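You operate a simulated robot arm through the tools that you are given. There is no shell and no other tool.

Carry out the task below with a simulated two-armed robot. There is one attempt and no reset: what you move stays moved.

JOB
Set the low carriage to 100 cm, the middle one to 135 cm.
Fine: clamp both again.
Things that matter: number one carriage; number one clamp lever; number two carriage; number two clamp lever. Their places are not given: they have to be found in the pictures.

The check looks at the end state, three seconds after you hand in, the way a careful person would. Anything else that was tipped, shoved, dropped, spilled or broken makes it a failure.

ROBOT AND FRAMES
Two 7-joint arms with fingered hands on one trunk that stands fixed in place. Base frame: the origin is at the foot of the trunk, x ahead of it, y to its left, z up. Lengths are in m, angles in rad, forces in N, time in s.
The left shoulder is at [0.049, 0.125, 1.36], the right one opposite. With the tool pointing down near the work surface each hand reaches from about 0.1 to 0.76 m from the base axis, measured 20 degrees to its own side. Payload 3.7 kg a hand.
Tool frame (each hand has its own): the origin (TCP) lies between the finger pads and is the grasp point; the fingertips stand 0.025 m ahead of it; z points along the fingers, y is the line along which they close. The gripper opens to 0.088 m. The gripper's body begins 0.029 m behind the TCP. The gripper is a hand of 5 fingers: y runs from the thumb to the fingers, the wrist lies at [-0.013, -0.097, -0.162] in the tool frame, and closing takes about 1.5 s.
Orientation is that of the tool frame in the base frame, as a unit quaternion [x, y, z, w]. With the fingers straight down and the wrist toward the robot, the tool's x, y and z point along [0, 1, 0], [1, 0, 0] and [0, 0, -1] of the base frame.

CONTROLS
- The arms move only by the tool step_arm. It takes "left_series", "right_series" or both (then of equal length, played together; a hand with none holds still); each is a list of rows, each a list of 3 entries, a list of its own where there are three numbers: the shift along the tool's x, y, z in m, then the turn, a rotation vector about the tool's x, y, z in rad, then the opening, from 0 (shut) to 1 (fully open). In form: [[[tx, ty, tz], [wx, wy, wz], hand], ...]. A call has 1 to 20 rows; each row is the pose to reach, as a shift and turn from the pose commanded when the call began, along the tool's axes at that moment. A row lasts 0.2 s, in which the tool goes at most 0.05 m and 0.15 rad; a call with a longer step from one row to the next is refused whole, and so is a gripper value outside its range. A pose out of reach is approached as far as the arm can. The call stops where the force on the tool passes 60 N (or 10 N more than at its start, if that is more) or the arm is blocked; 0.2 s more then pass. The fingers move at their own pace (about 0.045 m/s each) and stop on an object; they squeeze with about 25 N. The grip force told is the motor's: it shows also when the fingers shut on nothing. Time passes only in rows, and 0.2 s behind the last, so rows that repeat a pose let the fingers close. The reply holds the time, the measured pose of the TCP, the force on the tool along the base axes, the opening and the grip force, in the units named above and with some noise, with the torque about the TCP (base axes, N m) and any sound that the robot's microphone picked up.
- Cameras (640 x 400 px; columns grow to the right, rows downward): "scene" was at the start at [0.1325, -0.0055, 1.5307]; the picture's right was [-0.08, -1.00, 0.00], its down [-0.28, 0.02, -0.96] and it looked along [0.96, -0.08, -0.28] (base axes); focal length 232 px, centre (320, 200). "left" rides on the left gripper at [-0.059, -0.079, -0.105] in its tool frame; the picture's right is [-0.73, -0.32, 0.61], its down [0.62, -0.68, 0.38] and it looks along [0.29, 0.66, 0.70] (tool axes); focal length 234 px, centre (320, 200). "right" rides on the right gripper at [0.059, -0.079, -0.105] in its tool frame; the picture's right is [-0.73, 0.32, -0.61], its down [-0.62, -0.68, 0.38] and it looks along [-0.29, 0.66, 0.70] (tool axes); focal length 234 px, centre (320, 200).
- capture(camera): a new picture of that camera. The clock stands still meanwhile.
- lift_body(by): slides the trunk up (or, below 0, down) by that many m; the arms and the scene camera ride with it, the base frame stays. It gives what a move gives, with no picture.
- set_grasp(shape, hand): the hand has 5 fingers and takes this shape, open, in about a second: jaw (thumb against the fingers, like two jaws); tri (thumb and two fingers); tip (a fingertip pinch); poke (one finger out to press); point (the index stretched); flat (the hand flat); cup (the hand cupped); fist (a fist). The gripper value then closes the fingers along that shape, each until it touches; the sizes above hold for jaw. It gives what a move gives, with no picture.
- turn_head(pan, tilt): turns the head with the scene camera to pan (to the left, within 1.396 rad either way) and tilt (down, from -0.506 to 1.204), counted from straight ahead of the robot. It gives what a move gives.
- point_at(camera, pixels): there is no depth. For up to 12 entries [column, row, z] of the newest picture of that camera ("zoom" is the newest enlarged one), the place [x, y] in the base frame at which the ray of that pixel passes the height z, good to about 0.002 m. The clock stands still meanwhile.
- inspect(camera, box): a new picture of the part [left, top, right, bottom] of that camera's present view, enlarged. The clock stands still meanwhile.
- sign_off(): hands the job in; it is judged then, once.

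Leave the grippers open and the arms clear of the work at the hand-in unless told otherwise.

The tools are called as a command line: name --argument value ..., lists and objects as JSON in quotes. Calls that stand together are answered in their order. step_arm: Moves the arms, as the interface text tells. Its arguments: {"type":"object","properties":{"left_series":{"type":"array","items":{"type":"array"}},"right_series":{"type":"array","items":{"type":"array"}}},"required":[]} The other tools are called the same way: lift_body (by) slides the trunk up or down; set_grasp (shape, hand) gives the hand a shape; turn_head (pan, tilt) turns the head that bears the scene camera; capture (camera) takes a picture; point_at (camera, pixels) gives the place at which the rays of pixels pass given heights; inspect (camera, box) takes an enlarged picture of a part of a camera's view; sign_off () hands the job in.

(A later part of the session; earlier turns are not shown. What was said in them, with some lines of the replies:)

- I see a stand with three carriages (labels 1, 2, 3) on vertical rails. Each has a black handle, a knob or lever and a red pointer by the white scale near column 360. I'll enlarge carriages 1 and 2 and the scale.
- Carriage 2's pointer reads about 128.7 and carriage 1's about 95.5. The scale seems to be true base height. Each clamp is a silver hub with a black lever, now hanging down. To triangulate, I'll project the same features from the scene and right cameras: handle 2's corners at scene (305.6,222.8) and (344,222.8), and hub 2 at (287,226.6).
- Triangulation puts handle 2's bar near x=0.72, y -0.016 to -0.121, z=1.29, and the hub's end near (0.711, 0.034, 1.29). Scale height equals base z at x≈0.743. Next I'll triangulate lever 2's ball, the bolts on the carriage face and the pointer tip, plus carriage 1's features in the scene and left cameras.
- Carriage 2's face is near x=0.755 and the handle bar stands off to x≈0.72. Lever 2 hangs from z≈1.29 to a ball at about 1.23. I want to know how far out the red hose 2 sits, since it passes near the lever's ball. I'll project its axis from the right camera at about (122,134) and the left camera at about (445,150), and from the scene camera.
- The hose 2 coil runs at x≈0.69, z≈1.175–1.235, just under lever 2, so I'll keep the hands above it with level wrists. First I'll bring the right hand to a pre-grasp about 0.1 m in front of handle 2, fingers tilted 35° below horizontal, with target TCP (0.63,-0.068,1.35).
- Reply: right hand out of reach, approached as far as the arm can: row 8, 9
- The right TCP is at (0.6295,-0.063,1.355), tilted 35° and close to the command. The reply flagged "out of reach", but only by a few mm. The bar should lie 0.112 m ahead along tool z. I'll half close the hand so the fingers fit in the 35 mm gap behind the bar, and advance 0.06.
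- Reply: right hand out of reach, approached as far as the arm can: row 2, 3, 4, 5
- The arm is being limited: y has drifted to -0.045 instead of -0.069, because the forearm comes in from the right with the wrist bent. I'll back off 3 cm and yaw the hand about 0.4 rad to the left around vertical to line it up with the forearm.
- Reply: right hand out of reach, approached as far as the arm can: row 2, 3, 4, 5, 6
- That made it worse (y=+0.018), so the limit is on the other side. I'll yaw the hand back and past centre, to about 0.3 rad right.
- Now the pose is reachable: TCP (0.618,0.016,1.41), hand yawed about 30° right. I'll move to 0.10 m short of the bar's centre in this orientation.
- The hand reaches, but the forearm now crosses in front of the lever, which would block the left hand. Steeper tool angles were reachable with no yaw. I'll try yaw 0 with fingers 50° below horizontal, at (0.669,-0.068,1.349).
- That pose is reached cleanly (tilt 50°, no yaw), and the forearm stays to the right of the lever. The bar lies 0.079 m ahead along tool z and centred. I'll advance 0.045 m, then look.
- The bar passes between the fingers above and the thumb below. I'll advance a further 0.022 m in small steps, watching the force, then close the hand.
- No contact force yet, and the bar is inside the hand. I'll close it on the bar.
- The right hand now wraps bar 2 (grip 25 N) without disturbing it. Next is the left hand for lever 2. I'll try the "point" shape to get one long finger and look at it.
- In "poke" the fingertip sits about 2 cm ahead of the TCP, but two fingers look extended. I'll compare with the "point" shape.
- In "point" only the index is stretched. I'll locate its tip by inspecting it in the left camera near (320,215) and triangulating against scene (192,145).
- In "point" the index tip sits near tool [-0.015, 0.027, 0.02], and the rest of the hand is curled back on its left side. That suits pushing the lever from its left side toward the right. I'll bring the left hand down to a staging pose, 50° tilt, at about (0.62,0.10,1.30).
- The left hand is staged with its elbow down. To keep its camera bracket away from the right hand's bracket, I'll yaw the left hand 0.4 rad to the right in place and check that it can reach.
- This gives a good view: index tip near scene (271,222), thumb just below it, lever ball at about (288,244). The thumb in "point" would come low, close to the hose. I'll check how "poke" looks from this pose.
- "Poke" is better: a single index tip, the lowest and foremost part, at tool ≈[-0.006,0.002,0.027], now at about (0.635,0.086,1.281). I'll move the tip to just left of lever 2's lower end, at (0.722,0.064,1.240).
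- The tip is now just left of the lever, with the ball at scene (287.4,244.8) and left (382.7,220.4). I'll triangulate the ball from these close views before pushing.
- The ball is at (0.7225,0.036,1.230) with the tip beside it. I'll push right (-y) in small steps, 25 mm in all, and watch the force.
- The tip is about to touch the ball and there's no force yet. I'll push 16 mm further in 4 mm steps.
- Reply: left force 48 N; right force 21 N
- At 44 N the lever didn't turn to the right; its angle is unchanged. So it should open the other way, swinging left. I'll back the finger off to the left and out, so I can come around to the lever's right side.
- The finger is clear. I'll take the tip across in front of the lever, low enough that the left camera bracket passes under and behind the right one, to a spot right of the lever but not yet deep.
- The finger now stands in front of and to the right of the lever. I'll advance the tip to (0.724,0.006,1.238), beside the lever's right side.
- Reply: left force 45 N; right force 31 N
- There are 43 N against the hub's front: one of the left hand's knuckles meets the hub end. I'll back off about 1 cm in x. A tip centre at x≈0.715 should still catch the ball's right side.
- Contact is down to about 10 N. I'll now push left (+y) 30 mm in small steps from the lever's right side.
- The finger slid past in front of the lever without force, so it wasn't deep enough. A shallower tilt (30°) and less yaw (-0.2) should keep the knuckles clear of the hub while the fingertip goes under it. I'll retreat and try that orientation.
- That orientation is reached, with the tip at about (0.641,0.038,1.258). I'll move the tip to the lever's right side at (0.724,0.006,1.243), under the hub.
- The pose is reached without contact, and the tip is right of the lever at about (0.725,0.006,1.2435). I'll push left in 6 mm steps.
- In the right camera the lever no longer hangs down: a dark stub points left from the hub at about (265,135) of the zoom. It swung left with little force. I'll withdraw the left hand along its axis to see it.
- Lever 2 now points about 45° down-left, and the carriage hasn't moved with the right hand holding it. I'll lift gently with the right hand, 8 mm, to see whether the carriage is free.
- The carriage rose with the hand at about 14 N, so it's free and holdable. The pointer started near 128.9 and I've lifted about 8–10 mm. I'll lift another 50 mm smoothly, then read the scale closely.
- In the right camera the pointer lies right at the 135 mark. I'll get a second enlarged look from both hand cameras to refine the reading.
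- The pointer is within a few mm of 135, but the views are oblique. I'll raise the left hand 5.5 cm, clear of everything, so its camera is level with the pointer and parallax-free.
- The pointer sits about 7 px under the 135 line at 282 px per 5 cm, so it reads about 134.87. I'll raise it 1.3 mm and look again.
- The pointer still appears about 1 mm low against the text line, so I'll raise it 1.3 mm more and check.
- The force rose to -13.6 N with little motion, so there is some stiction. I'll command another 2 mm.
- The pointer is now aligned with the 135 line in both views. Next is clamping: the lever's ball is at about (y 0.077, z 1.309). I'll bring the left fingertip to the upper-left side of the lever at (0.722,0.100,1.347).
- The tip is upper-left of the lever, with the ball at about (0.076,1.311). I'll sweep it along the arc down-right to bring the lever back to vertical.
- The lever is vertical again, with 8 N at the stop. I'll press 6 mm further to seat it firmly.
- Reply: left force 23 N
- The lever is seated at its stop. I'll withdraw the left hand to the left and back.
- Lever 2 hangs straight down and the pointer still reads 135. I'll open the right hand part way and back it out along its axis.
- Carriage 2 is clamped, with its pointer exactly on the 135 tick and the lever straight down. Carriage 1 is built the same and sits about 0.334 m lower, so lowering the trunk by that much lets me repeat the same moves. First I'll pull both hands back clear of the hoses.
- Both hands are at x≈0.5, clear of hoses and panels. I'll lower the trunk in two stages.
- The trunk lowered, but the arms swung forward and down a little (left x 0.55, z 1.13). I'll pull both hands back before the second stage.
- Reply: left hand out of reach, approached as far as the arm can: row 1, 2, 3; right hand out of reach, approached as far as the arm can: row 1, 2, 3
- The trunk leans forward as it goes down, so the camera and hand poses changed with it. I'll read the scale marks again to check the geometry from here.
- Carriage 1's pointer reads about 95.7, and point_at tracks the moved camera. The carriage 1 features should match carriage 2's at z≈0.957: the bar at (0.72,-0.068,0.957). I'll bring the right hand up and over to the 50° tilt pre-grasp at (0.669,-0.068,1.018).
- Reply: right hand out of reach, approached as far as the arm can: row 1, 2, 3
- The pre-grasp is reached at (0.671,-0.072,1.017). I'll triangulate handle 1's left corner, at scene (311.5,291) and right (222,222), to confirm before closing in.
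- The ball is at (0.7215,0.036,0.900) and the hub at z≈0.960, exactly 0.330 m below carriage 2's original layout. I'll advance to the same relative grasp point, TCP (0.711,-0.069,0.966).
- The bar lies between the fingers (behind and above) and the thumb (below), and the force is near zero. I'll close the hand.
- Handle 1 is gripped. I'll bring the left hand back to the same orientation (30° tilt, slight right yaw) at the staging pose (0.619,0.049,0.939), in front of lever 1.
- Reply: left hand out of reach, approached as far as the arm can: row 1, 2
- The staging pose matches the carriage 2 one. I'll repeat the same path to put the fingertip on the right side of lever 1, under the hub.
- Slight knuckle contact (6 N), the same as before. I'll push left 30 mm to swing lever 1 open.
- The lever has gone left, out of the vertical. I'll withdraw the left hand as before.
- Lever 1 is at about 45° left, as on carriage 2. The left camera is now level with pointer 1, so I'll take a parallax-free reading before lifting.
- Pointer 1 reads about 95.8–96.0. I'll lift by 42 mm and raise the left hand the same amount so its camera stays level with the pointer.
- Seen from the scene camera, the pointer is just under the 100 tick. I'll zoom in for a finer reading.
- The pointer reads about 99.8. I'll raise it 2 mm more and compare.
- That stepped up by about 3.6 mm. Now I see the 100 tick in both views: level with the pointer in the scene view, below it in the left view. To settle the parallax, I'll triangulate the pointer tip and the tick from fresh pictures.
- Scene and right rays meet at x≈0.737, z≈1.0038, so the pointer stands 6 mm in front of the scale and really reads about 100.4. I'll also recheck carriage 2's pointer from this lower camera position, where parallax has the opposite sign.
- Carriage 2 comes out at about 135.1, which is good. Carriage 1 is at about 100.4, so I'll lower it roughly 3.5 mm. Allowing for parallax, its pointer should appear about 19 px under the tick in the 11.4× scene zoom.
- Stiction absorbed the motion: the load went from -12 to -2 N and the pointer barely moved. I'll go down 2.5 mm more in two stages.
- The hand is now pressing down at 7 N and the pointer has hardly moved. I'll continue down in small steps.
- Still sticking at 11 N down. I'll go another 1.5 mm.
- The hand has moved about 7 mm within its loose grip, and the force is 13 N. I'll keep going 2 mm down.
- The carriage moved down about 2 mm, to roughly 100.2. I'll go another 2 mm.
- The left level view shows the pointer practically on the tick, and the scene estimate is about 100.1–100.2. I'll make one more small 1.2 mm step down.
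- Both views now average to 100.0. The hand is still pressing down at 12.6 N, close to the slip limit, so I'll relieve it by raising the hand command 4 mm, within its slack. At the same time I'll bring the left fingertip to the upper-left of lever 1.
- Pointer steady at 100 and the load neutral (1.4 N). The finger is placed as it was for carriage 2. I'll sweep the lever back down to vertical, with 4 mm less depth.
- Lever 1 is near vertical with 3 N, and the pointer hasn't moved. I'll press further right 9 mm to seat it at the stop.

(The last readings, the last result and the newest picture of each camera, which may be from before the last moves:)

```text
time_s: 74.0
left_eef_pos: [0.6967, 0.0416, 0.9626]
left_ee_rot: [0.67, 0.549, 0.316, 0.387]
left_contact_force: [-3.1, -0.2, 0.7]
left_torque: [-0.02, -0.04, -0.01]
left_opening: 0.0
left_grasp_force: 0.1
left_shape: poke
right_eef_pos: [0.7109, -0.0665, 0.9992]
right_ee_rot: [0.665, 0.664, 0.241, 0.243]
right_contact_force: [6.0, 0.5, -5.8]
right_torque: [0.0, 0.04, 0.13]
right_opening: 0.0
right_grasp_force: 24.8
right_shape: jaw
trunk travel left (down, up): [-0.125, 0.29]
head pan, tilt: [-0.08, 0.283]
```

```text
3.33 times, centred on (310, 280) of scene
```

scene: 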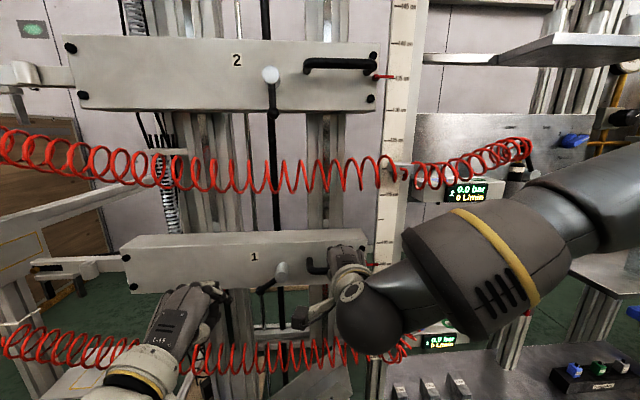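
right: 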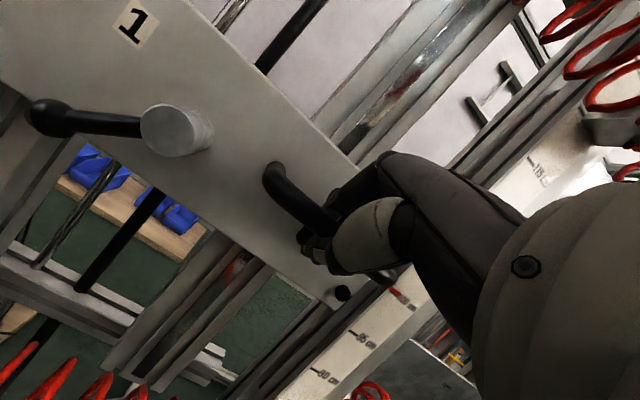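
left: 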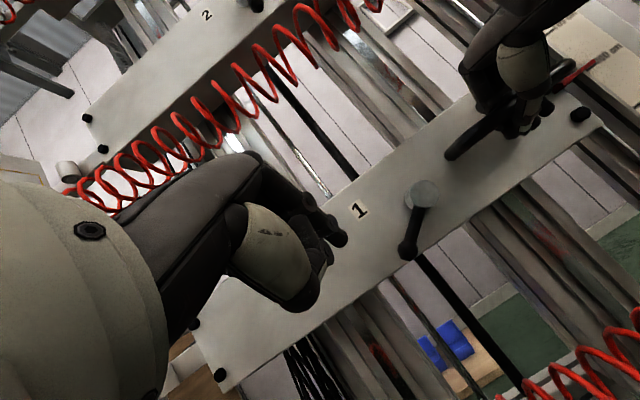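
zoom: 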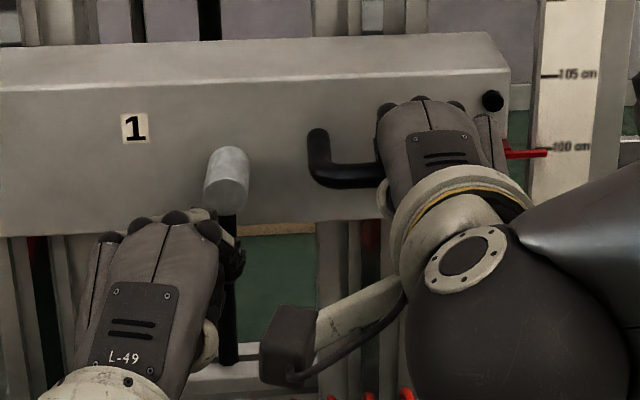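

The finger slid in front of the ball (no force), because it lacked depth. I'll back out, move left, go 9 mm deeper and look before pushing again.

step_arm --left_series '[[[-0.0024, -0.0059, -0.0102], [0, 0, 0], 0], [[0.0172, -0.0079, -0.0136], [0, 0, 0], 0], [[0.0319, -0.0093, -0.0162], [0, 0, 0], 0], [[0.0343, -0.0034, -0.006], [0, 0, 0], 0], [[0.0361, 0.001, 0.0016], [0, 0, 0], 0], [[0.0361, 0.001, 0.0016], [0, 0, 0], 0]]'

inspect --camera "right" --box '[0, 40, 280, 260]'

inspect --camera "scene" --box '[230, 220, 390, 340]'

inspect --camera "left" --box '[260, 100, 500, 260]'

```text
time_s: 75.4
left_eef_pos: [0.7096, 0.0757, 0.9623]
left_ee_rot: [0.67, 0.549, 0.316, 0.387]
left_contact_force: [0.6, 0.3, -0.7]
left_torque: [-0.02, 0.0, 0.0]
left_opening: 0.0001
left_grasp_force: 0.0
left_shape: poke
right_eef_pos: [0.7113, -0.067, 0.9982]
right_ee_rot: [0.665, 0.664, 0.241, 0.244]
right_contact_force: [4.2, 1.1, -3.0]
right_torque: [-0.05, 0.06, 0.15]
right_opening: 0.0
right_grasp_force: 25.7
right_shape: jaw
trunk travel left (down, up): [-0.125, 0.29]
head pan, tilt: [-0.08, 0.283]
```

```text
1.82 times, centred on (140, 150) of right
```

zoom: 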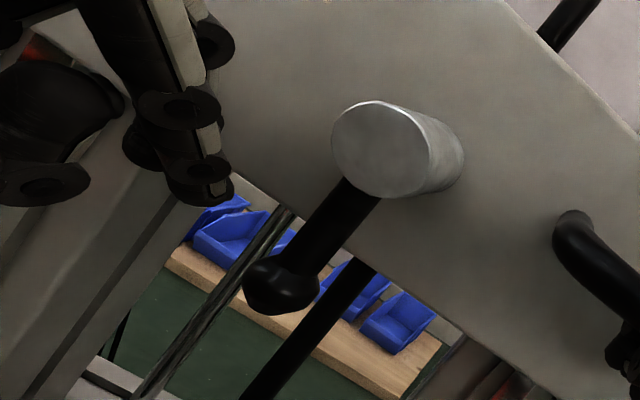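

```text
3.33 times, centred on (310, 280) of scene
```

zoom: 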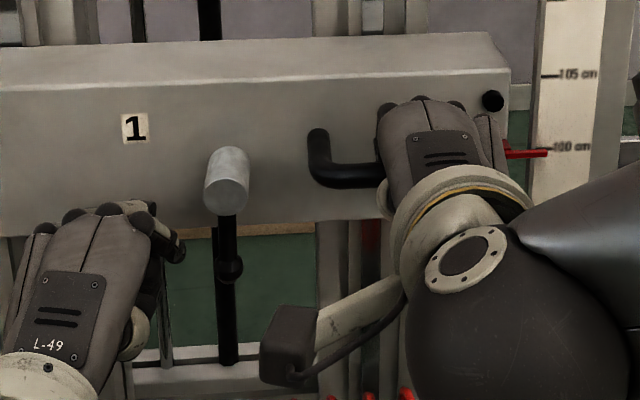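

```text
2.50 times, centred on (380, 180) of left
```

zoom: 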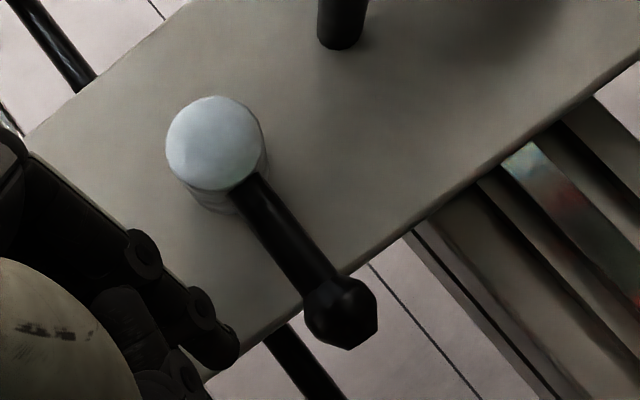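

The lever hangs vertical, and the finger is now deeper and to its left. I'll press right to confirm it's seated.

step_arm --left_series '[[[-0.0098, 0.001, 0.0017], [0, 0, 0], 0], [[-0.0147, 0.0015, 0.0026], [0, 0, 0], 0], [[-0.0186, 0.0019, 0.0033], [0, 0, 0], 0], [[-0.0225, 0.0022, 0.0039], [0, 0, 0], 0], [[-0.0265, 0.0026, 0.0046], [0, 0, 0], 0]]'

inspect --camera "right" --box '[0, 40, 280, 260]'

inspect --camera "left" --box '[260, 100, 500, 260]'

```text
time_s: 76.6
left_eef_pos: [0.7057, 0.0552, 0.9618]
left_ee_rot: [0.669, 0.551, 0.318, 0.385]
left_contact_force: [1.5, 19.9, 2.1]
left_torque: [0.12, -0.01, 0.34]
left_opening: 0.0
left_grasp_force: 0.0
left_shape: poke
right_eef_pos: [0.7112, -0.0654, 0.9994]
right_ee_rot: [0.665, 0.663, 0.24, 0.246]
right_contact_force: [4.7, -3.7, -3.9]
right_torque: [0.02, 0.05, 0.13]
right_opening: 0.0
right_grasp_force: 25.3
right_shape: jaw
trunk travel left (down, up): [-0.125, 0.29]
head pan, tilt: [-0.08, 0.283]
```

```text
1.82 times, centred on (140, 150) of right
```

zoom: 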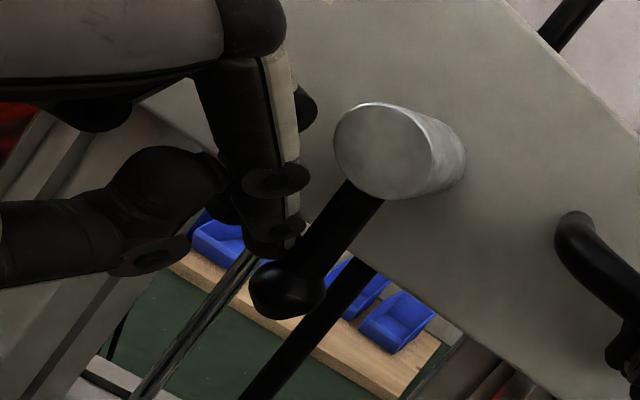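

```text
2.50 times, centred on (380, 180) of left
```

zoom: 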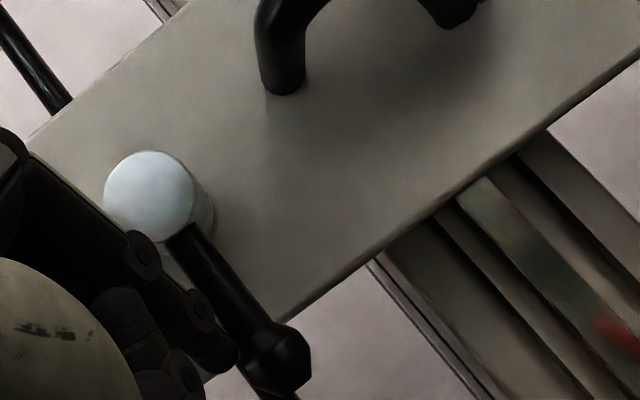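

A firm stop at 20 N, and lever 1 is vertical. I'll withdraw the left hand left and back.

step_arm --left_series '[[[0.0147, -0.0015, -0.005], [0, 0, 0], 0], [[0.0294, -0.0029, -0.01], [0, 0, 0], 0], [[0.04, -0.003, -0.04], [0, 0, 0], 0], [[0.05, -0.003, -0.07], [0, 0, 0], 0], [[0.06, -0.003, -0.1], [0, 0, 0], 0], [[0.07, -0.003, -0.13], [0, 0, 0], 0]]'

inspect --camera "scene" --box '[230, 220, 390, 340]'

inspect --camera "scene" --box '[350, 245, 400, 280]'

```text
time_s: 78.0
left_eef_pos: [0.6293, 0.1425, 1.0175]
left_ee_rot: [0.67, 0.55, 0.316, 0.386]
left_contact_force: [-0.3, 0.1, -0.1]
left_torque: [-0.03, -0.01, -0.04]
left_opening: 0.0
left_grasp_force: 0.0
left_shape: poke
left hand out of reach, approached as far as the arm can: row 6
right_eef_pos: [0.7119, -0.0678, 1.0007]
right_ee_rot: [0.665, 0.664, 0.241, 0.243]
right_contact_force: [5.3, 1.0, -3.6]
right_torque: [-0.01, 0.01, 0.11]
right_opening: 0.0003
right_grasp_force: 25.3
right_shape: jaw
trunk travel left (down, up): [-0.125, 0.29]
head pan, tilt: [-0.08, 0.283]
```

```text
3.33 times, centred on (310, 280) of scene
```

zoom: 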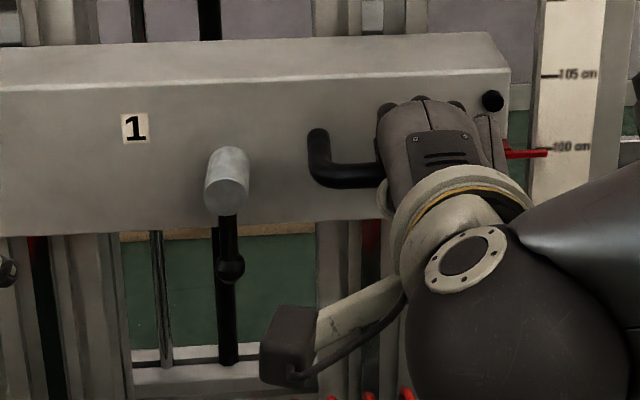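

```text
11.43 times, centred on (375, 262) of scene
```

zoom: 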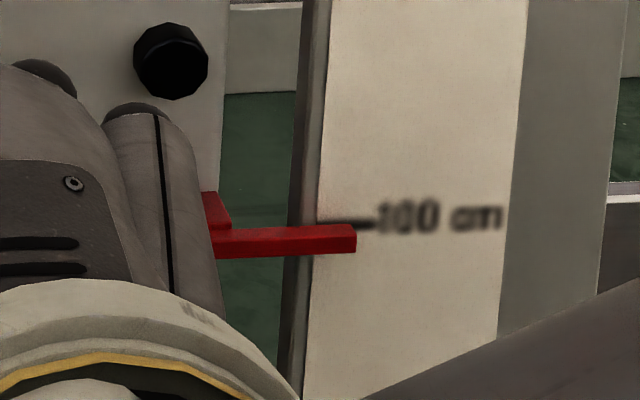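

All steady at 100. I'll open the right hand part way and back it out along its axis, as on carriage 2.

step_arm --right_series '[[[0, 0, 0], [0, 0, 0], 0.2], [[0, 0, 0], [0, 0, 0], 0.4], [[0, 0, 0], [0, 0, 0], 0.45], [[0, 0.001, 0], [0, 0, 0], 0.45], [[0, 0.002, -0.01], [0, 0, 0], 0.45], [[0, 0.002, -0.03], [0, 0, 0], 0.5], [[0, 0.002, -0.06], [0, 0, 0], 0.5], [[0, 0.002, -0.09], [0, 0, 0], 0.5]]'

capture --camera "scene"

inspect --camera "scene" --box '[270, 220, 430, 320]'

capture --camera "right"

```text
time_s: 79.8
left_eef_pos: [0.629, 0.142, 1.0179]
left_ee_rot: [0.67, 0.549, 0.316, 0.387]
left_contact_force: [-0.1, 0.5, -0.9]
left_torque: [-0.01, -0.01, 0.01]
left_opening: 0.0
left_grasp_force: 0.0
left_shape: poke
right_eef_pos: [0.6526, -0.0664, 1.0703]
right_ee_rot: [0.665, 0.663, 0.241, 0.245]
right_contact_force: [-0.1, -0.6, 0.1]
right_torque: [0.0, 0.01, -0.02]
right_opening: 0.0435
right_grasp_force: 0.1
right_shape: jaw
trunk travel left (down, up): [-0.125, 0.29]
head pan, tilt: [-0.08, 0.283]
```

```text
taken
```

scene: 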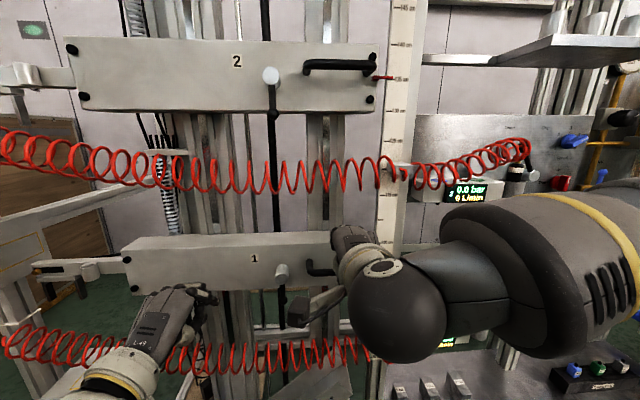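

```text
4.00 times, centred on (350, 270) of scene
```

zoom: 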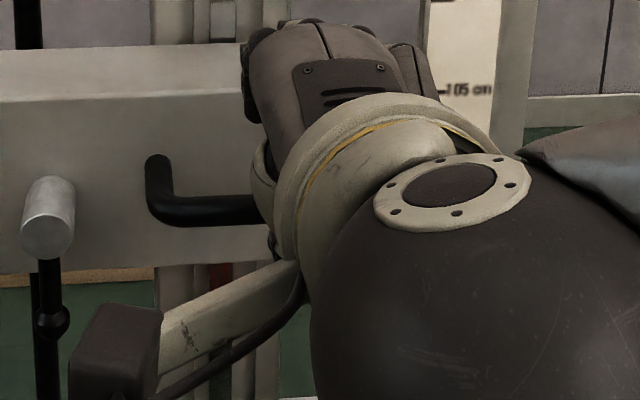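

```text
taken
```

right: 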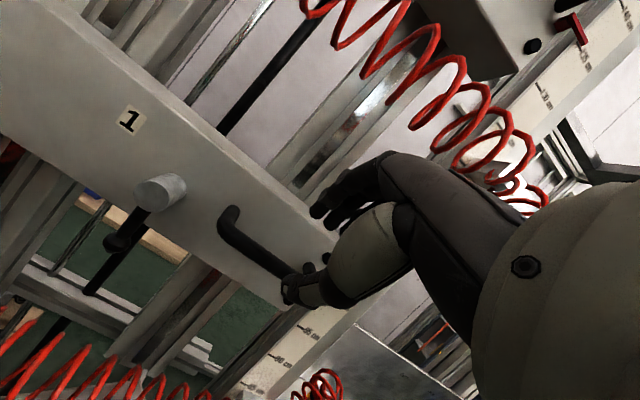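

The right hand is free. I'll move it right and back so the pointer and scale become fully visible.

step_arm --right_series '[[[-0.02, -0.015, -0.006], [0, 0, 0], 0.5], [[-0.05, -0.03, -0.012], [0, 0, 0], 0.5], [[-0.085, -0.045, -0.018], [0, 0, 0], 0.6], [[-0.12, -0.0588, -0.0233], [0, 0, 0], 0.8], [[-0.15, -0.0588, -0.0233], [0, 0, 0], 1], [[-0.15, -0.0588, -0.0233], [0, 0, 0], 1]]'

capture --camera "scene"

inspect --camera "scene" --box '[270, 220, 430, 320]'

inspect --camera "scene" --box '[250, 40, 430, 150]'

```text
time_s: 81.2
left_eef_pos: [0.6293, 0.1421, 1.0172]
left_ee_rot: [0.67, 0.55, 0.316, 0.386]
left_contact_force: [0.1, 0.0, -0.6]
left_torque: [0.02, -0.04, 0.01]
left_opening: 0.0
left_grasp_force: 0.0
left_shape: poke
right_eef_pos: [0.6367, -0.2188, 1.0544]
right_ee_rot: [0.665, 0.663, 0.241, 0.245]
right_contact_force: [-0.5, 0.5, 0.2]
right_torque: [-0.03, 0.01, 0.0]
right_opening: 0.0878
right_grasp_force: 0.1
right_shape: jaw
right hand out of reach, approached as far as the arm can: row 2, 3, 4, 5, 6
trunk travel left (down, up): [-0.125, 0.29]
head pan, tilt: [-0.08, 0.283]
```

```text
taken
```

scene: 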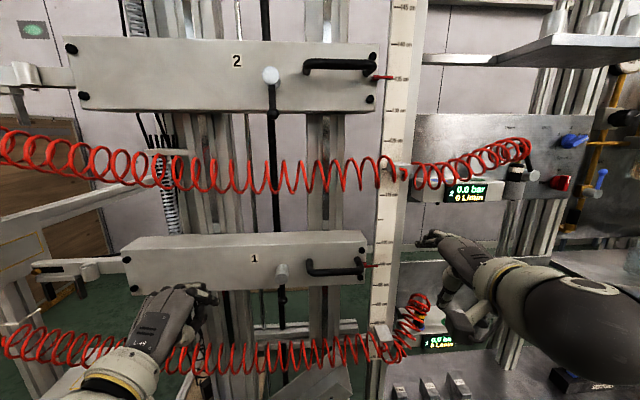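

```text
4.00 times, centred on (350, 270) of scene
```

zoom: 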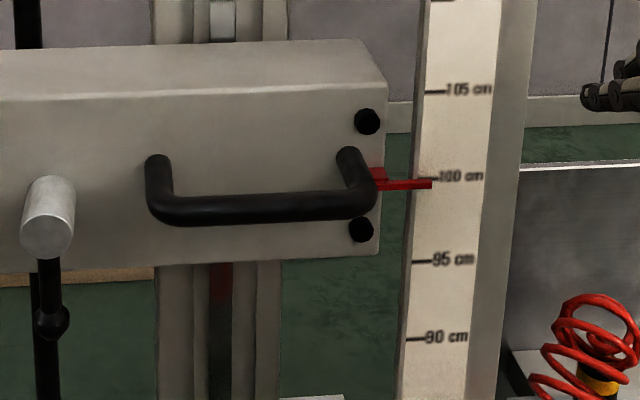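

```text
3.56 times, centred on (340, 95) of scene
```

zoom: 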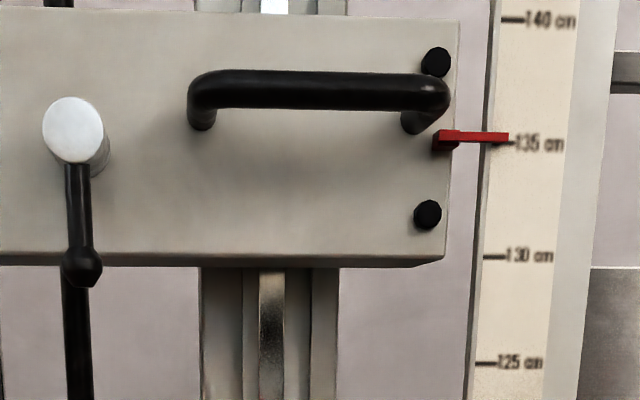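

Both carriages stand still and released. I'll take a last level check of pointer 1 from the left camera, which is at z≈1.00.

capture --camera "left"

inspect --camera "left" --box '[540, 0, 640, 75]'

inspect --camera "right" --box '[0, 0, 640, 400]'

```text
taken
```

left: 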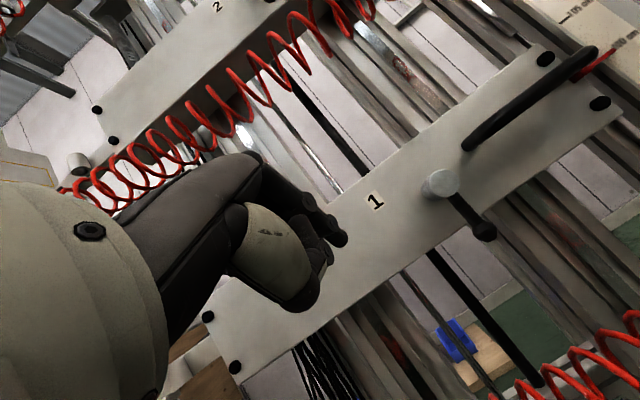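

```text
5.33 times, centred on (590, 38) of left
```

zoom: 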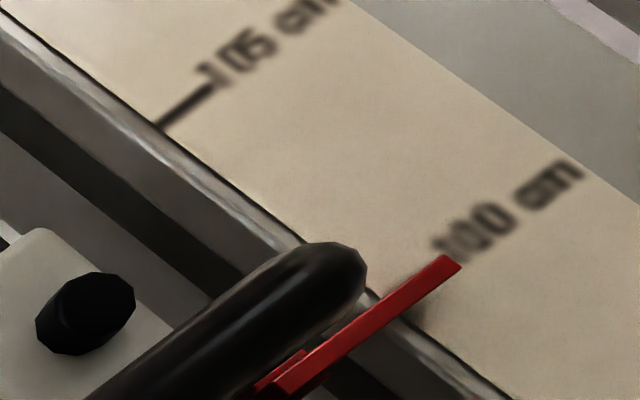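

```text
1.00 times, centred on (320, 200) of right (not enlarged: the box is as wide or as high as the picture)
```

zoom: 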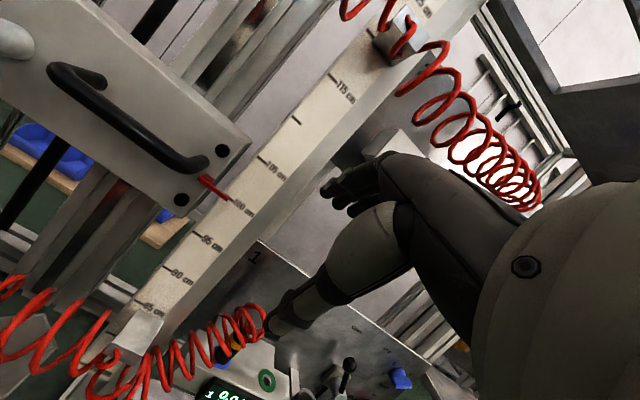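

inspect --camera "right" --box '[170, 140, 290, 220]'

point_at --camera "right" --pixels '[[229, 198, 0.99], [229, 198, 1.0], [229, 198, 1.01]]'

point_at --camera "scene" --pixels '[[377.8, 266, 0.99], [377.8, 266, 1.0], [377.8, 266, 1.01]]'

```text
5.00 times, centred on (230, 180) of right
```

zoom: 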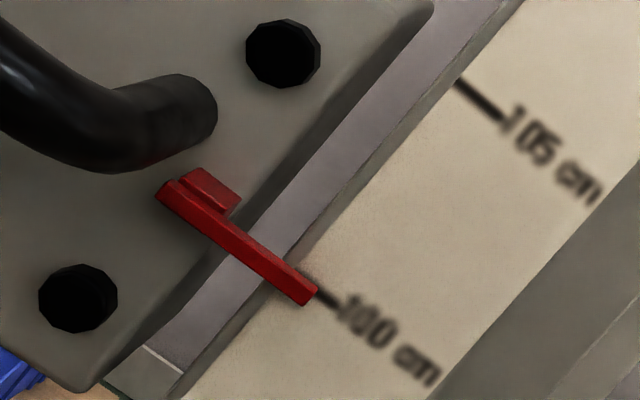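

```text
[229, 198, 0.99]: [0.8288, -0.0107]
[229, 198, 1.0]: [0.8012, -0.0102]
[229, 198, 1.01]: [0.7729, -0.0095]
```

```text
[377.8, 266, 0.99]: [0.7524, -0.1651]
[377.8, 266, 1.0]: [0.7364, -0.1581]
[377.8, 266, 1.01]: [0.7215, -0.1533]
```

Every view puts pointer 1 on the 100 tick (99.9–100.0). Now I'll clear the arms: move the left hand back and left, and open it to the jaw shape.

step_arm --left_series '[[[0.016, -0.01, -0.0175], [0, 0, 0], 0], [[0.033, -0.02, -0.035], [0, 0, 0], 0], [[0.049, -0.0304, -0.0527], [0, 0, 0], 0], [[0.049, -0.0304, -0.0527], [0, 0, 0], 0]]'

capture --camera "scene"

```text
time_s: 82.2
left_eef_pos: [0.6114, 0.2147, 0.9986]
left_ee_rot: [0.669, 0.549, 0.317, 0.387]
left_contact_force: [-0.4, 0.9, 0.9]
left_torque: [0.01, 0.0, 0.0]
left_opening: 0.0002
left_grasp_force: 0.1
left_shape: poke
left hand out of reach, approached as far as the arm can: row 1, 2, 3, 4
right_eef_pos: [0.6363, -0.2179, 1.0549]
right_ee_rot: [0.665, 0.664, 0.241, 0.243]
right_contact_force: [0.0, 0.1, 0.2]
right_torque: [-0.04, 0.0, 0.03]
right_opening: 0.0875
right_grasp_force: 0.1
right_shape: jaw
trunk travel left (down, up): [-0.125, 0.29]
head pan, tilt: [-0.08, 0.283]
```

```text
taken
```

scene: 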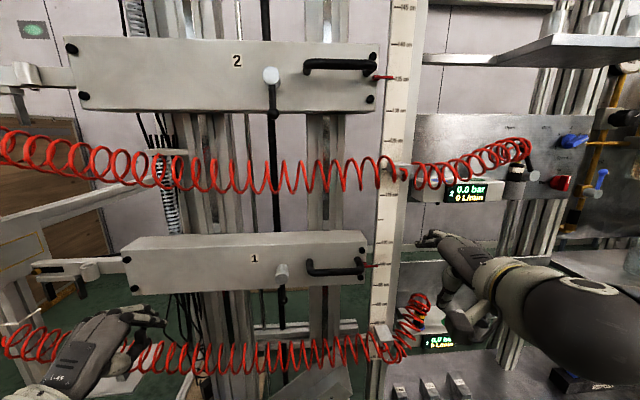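

The hands are off the carriages. Raising the trunk should pull both hands back and away, the reverse of lowering, so I'll do it in steps.

lift_body --by 0.06

capture --camera "scene"

```text
time_s: 83.2
left_eef_pos: [0.6126, 0.2116, 1.0595]
left_ee_rot: [0.67, 0.549, 0.315, 0.386]
left_contact_force: [0.3, -0.3, -0.4]
left_torque: [0.02, -0.01, 0.02]
left_opening: 0.0
left_grasp_force: 0.1
left_shape: poke
right_eef_pos: [0.6348, -0.2202, 1.1106]
right_ee_rot: [0.665, 0.664, 0.241, 0.243]
right_contact_force: [0.0, 0.7, -0.7]
right_torque: [0.03, 0.01, 0.0]
right_opening: 0.0874
right_grasp_force: 0.1
right_shape: jaw
trunk travel left (down, up): [-0.185, 0.23]
head pan, tilt: [-0.08, 0.283]
```

```text
taken
```

scene: 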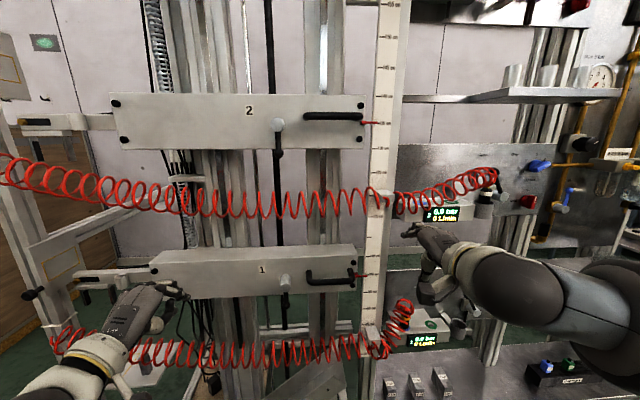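

The trunk is up 6 cm. I'll pull both hands back further.

step_arm --left_series '[[[0.0045, -0.014, -0.0243], [0, 0, 0], 0], [[0.009, -0.028, -0.0487], [0, 0, 0], 0], [[0.0136, -0.0422, -0.073], [0, 0, 0], 0], [[0.0136, -0.0422, -0.073], [0, 0, 0], 0]]' --right_series '[[[0, -0.0204, -0.0171], [0, 0, 0], 1], [[0, -0.0409, -0.0343], [0, 0, 0], 1], [[0, -0.0613, -0.0514], [0, 0, 0], 1], [[0, -0.0613, -0.0514], [0, 0, 0], 1]]'

lift_body --by 0.1

capture --camera "scene"

```text
time_s: 84.2
left_eef_pos: [0.5428, 0.2479, 1.055]
left_ee_rot: [0.67, 0.549, 0.315, 0.388]
left_contact_force: [-0.6, -0.2, -0.2]
left_torque: [-0.03, -0.01, 0.02]
left_opening: 0.0001
left_grasp_force: 0.0
left_shape: poke
left hand out of reach, approached as far as the arm can: row 3, 4
right_eef_pos: [0.5841, -0.2239, 1.1135]
right_ee_rot: [0.664, 0.664, 0.242, 0.244]
right_contact_force: [0.1, -0.8, 1.6]
right_torque: [0.02, -0.02, -0.03]
right_opening: 0.0877
right_grasp_force: 0.1
right_shape: jaw
right hand out of reach, approached as far as the arm can: row 2, 3, 4
trunk travel left (down, up): [-0.185, 0.23]
head pan, tilt: [-0.08, 0.283]
```

```text
time_s: 85.5
left_eef_pos: [0.5429, 0.2475, 1.1535]
left_ee_rot: [0.671, 0.549, 0.315, 0.386]
left_contact_force: [0.3, 0.4, 0.3]
left_torque: [0.01, 0.0, 0.0]
left_opening: 0.0003
left_grasp_force: 0.1
left_shape: poke
right_eef_pos: [0.5868, -0.2252, 1.215]
right_ee_rot: [0.665, 0.663, 0.241, 0.244]
right_contact_force: [0.0, -0.5, 0.4]
right_torque: [0.0, 0.01, -0.02]
right_opening: 0.0878
right_grasp_force: 0.0
right_shape: jaw
trunk travel left (down, up): [-0.285, 0.13]
head pan, tilt: [-0.08, 0.283]
```

```text
taken
```

scene: 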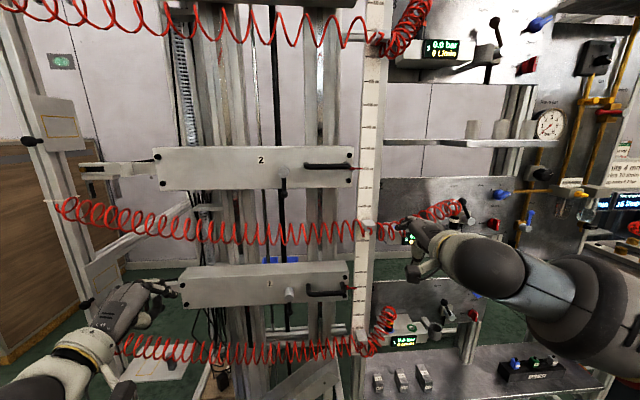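

Clear of everything. I'll pull back a bit more, open the left hand to jaw, and do a final check of both carriages.

step_arm --left_series '[[[-0.004, -0.01, -0.017], [0, 0, 0], 0], [[-0.008, -0.02, -0.034], [0, 0, 0], 0], [[-0.0118, -0.0295, -0.0509], [0, 0, 0], 0]]' --right_series '[[[0, -0.0153, -0.0129], [0, 0, 0], 1], [[0, -0.0307, -0.0257], [0, 0, 0], 1], [[0, -0.046, -0.0386], [0, 0, 0], 1]]'

set_grasp --hand "left" --shape "jaw"

capture --camera "scene"

inspect --camera "scene" --box '[250, 130, 390, 220]'

inspect --camera "scene" --box '[250, 250, 390, 340]'

```text
time_s: 86.3
left_eef_pos: [0.4814, 0.2473, 1.1565]
left_ee_rot: [0.67, 0.548, 0.316, 0.388]
left_contact_force: [0.7, 0.5, 0.1]
left_torque: [0.04, 0.04, -0.01]
left_opening: 0.0
left_grasp_force: 0.0
left_shape: poke
right_eef_pos: [0.5243, -0.2276, 1.2147]
right_ee_rot: [0.665, 0.663, 0.242, 0.245]
right_contact_force: [-0.1, 0.8, 0.1]
right_torque: [0.01, -0.02, -0.02]
right_opening: 0.0878
right_grasp_force: 0.1
right_shape: jaw
trunk travel left (down, up): [-0.285, 0.13]
head pan, tilt: [-0.08, 0.283]
```

```text
time_s: 87.2
left_eef_pos: [0.4818, 0.2485, 1.1553]
left_ee_rot: [0.67, 0.549, 0.316, 0.387]
left_contact_force: [0.3, 0.2, 0.5]
left_torque: [0.0, -0.04, -0.01]
left_opening: 0.0879
left_grasp_force: 0.1
left_shape: jaw
right_eef_pos: [0.5261, -0.227, 1.2147]
right_ee_rot: [0.664, 0.664, 0.242, 0.244]
right_contact_force: [-0.5, -0.2, -0.1]
right_torque: [0.0, 0.02, -0.01]
right_opening: 0.0874
right_grasp_force: 0.1
right_shape: jaw
trunk travel left (down, up): [-0.285, 0.13]
head pan, tilt: [-0.08, 0.283]
```

```text
taken
```

scene: 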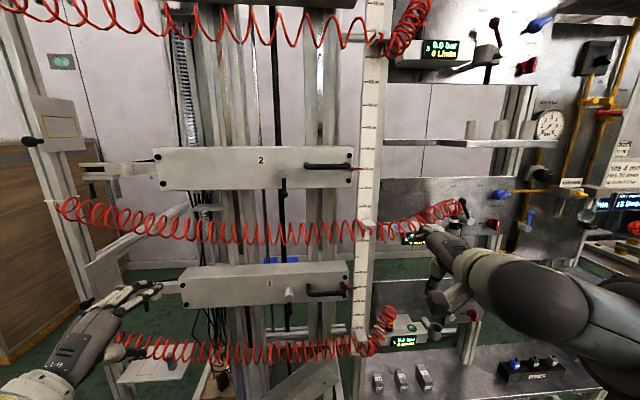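

```text
4.44 times, centred on (320, 175) of scene
```

zoom: 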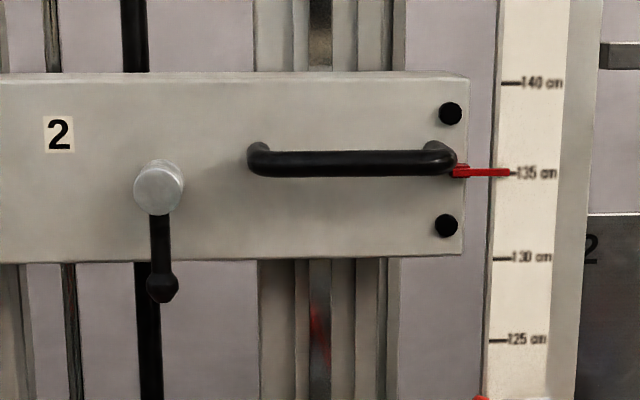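

```text
4.44 times, centred on (320, 295) of scene
```

zoom: 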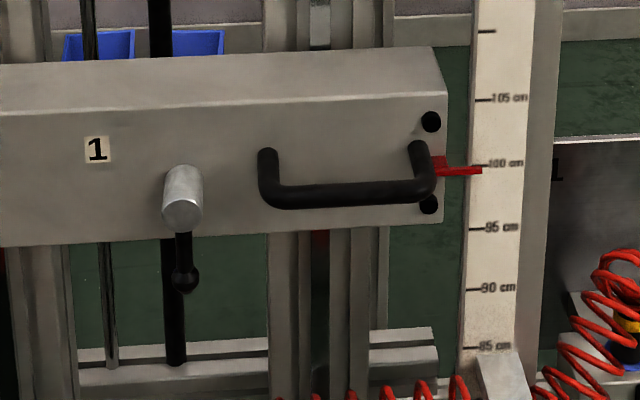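

Final check:
- **Carriage 2:** the pointer is on the 135 tick and the lever hangs straight down.
- **Carriage 1:** the pointer is on 100 once I allow for viewing it from above, and its lever also hangs straight down.
- **Arms:** both hands are open and clear, with no contact forces.

I'm handing in now.

sign_off

```text
The job is handed in.
```

The low carriage (number 1) is set to 100 cm and the middle one (number 2) to 135 cm. Both are clamped again, and the job is handed in.

- **Low carriage:** my last readings put it between 99.9 and 100.0 cm, allowing for the pointer standing about 6 mm in front of the scale.
- **Middle carriage:** it sits on the 135 tick, about 135.1 cm with the same allowance.
- **Clamps:** both levers are back straight down, as they were at the start. Each was pressed against its stop, and neither carriage moved when I let go of its handle.
- **Hands:** both are open and clear of the rig. I saw nothing else moved, and the hoses and panel look undisturbed in the last picture.

While working out which way lever 2 turns, I pushed it the wrong way with about 44 N, and a knuckle pressed on its hub with about 43 N. Nothing shifted either time.
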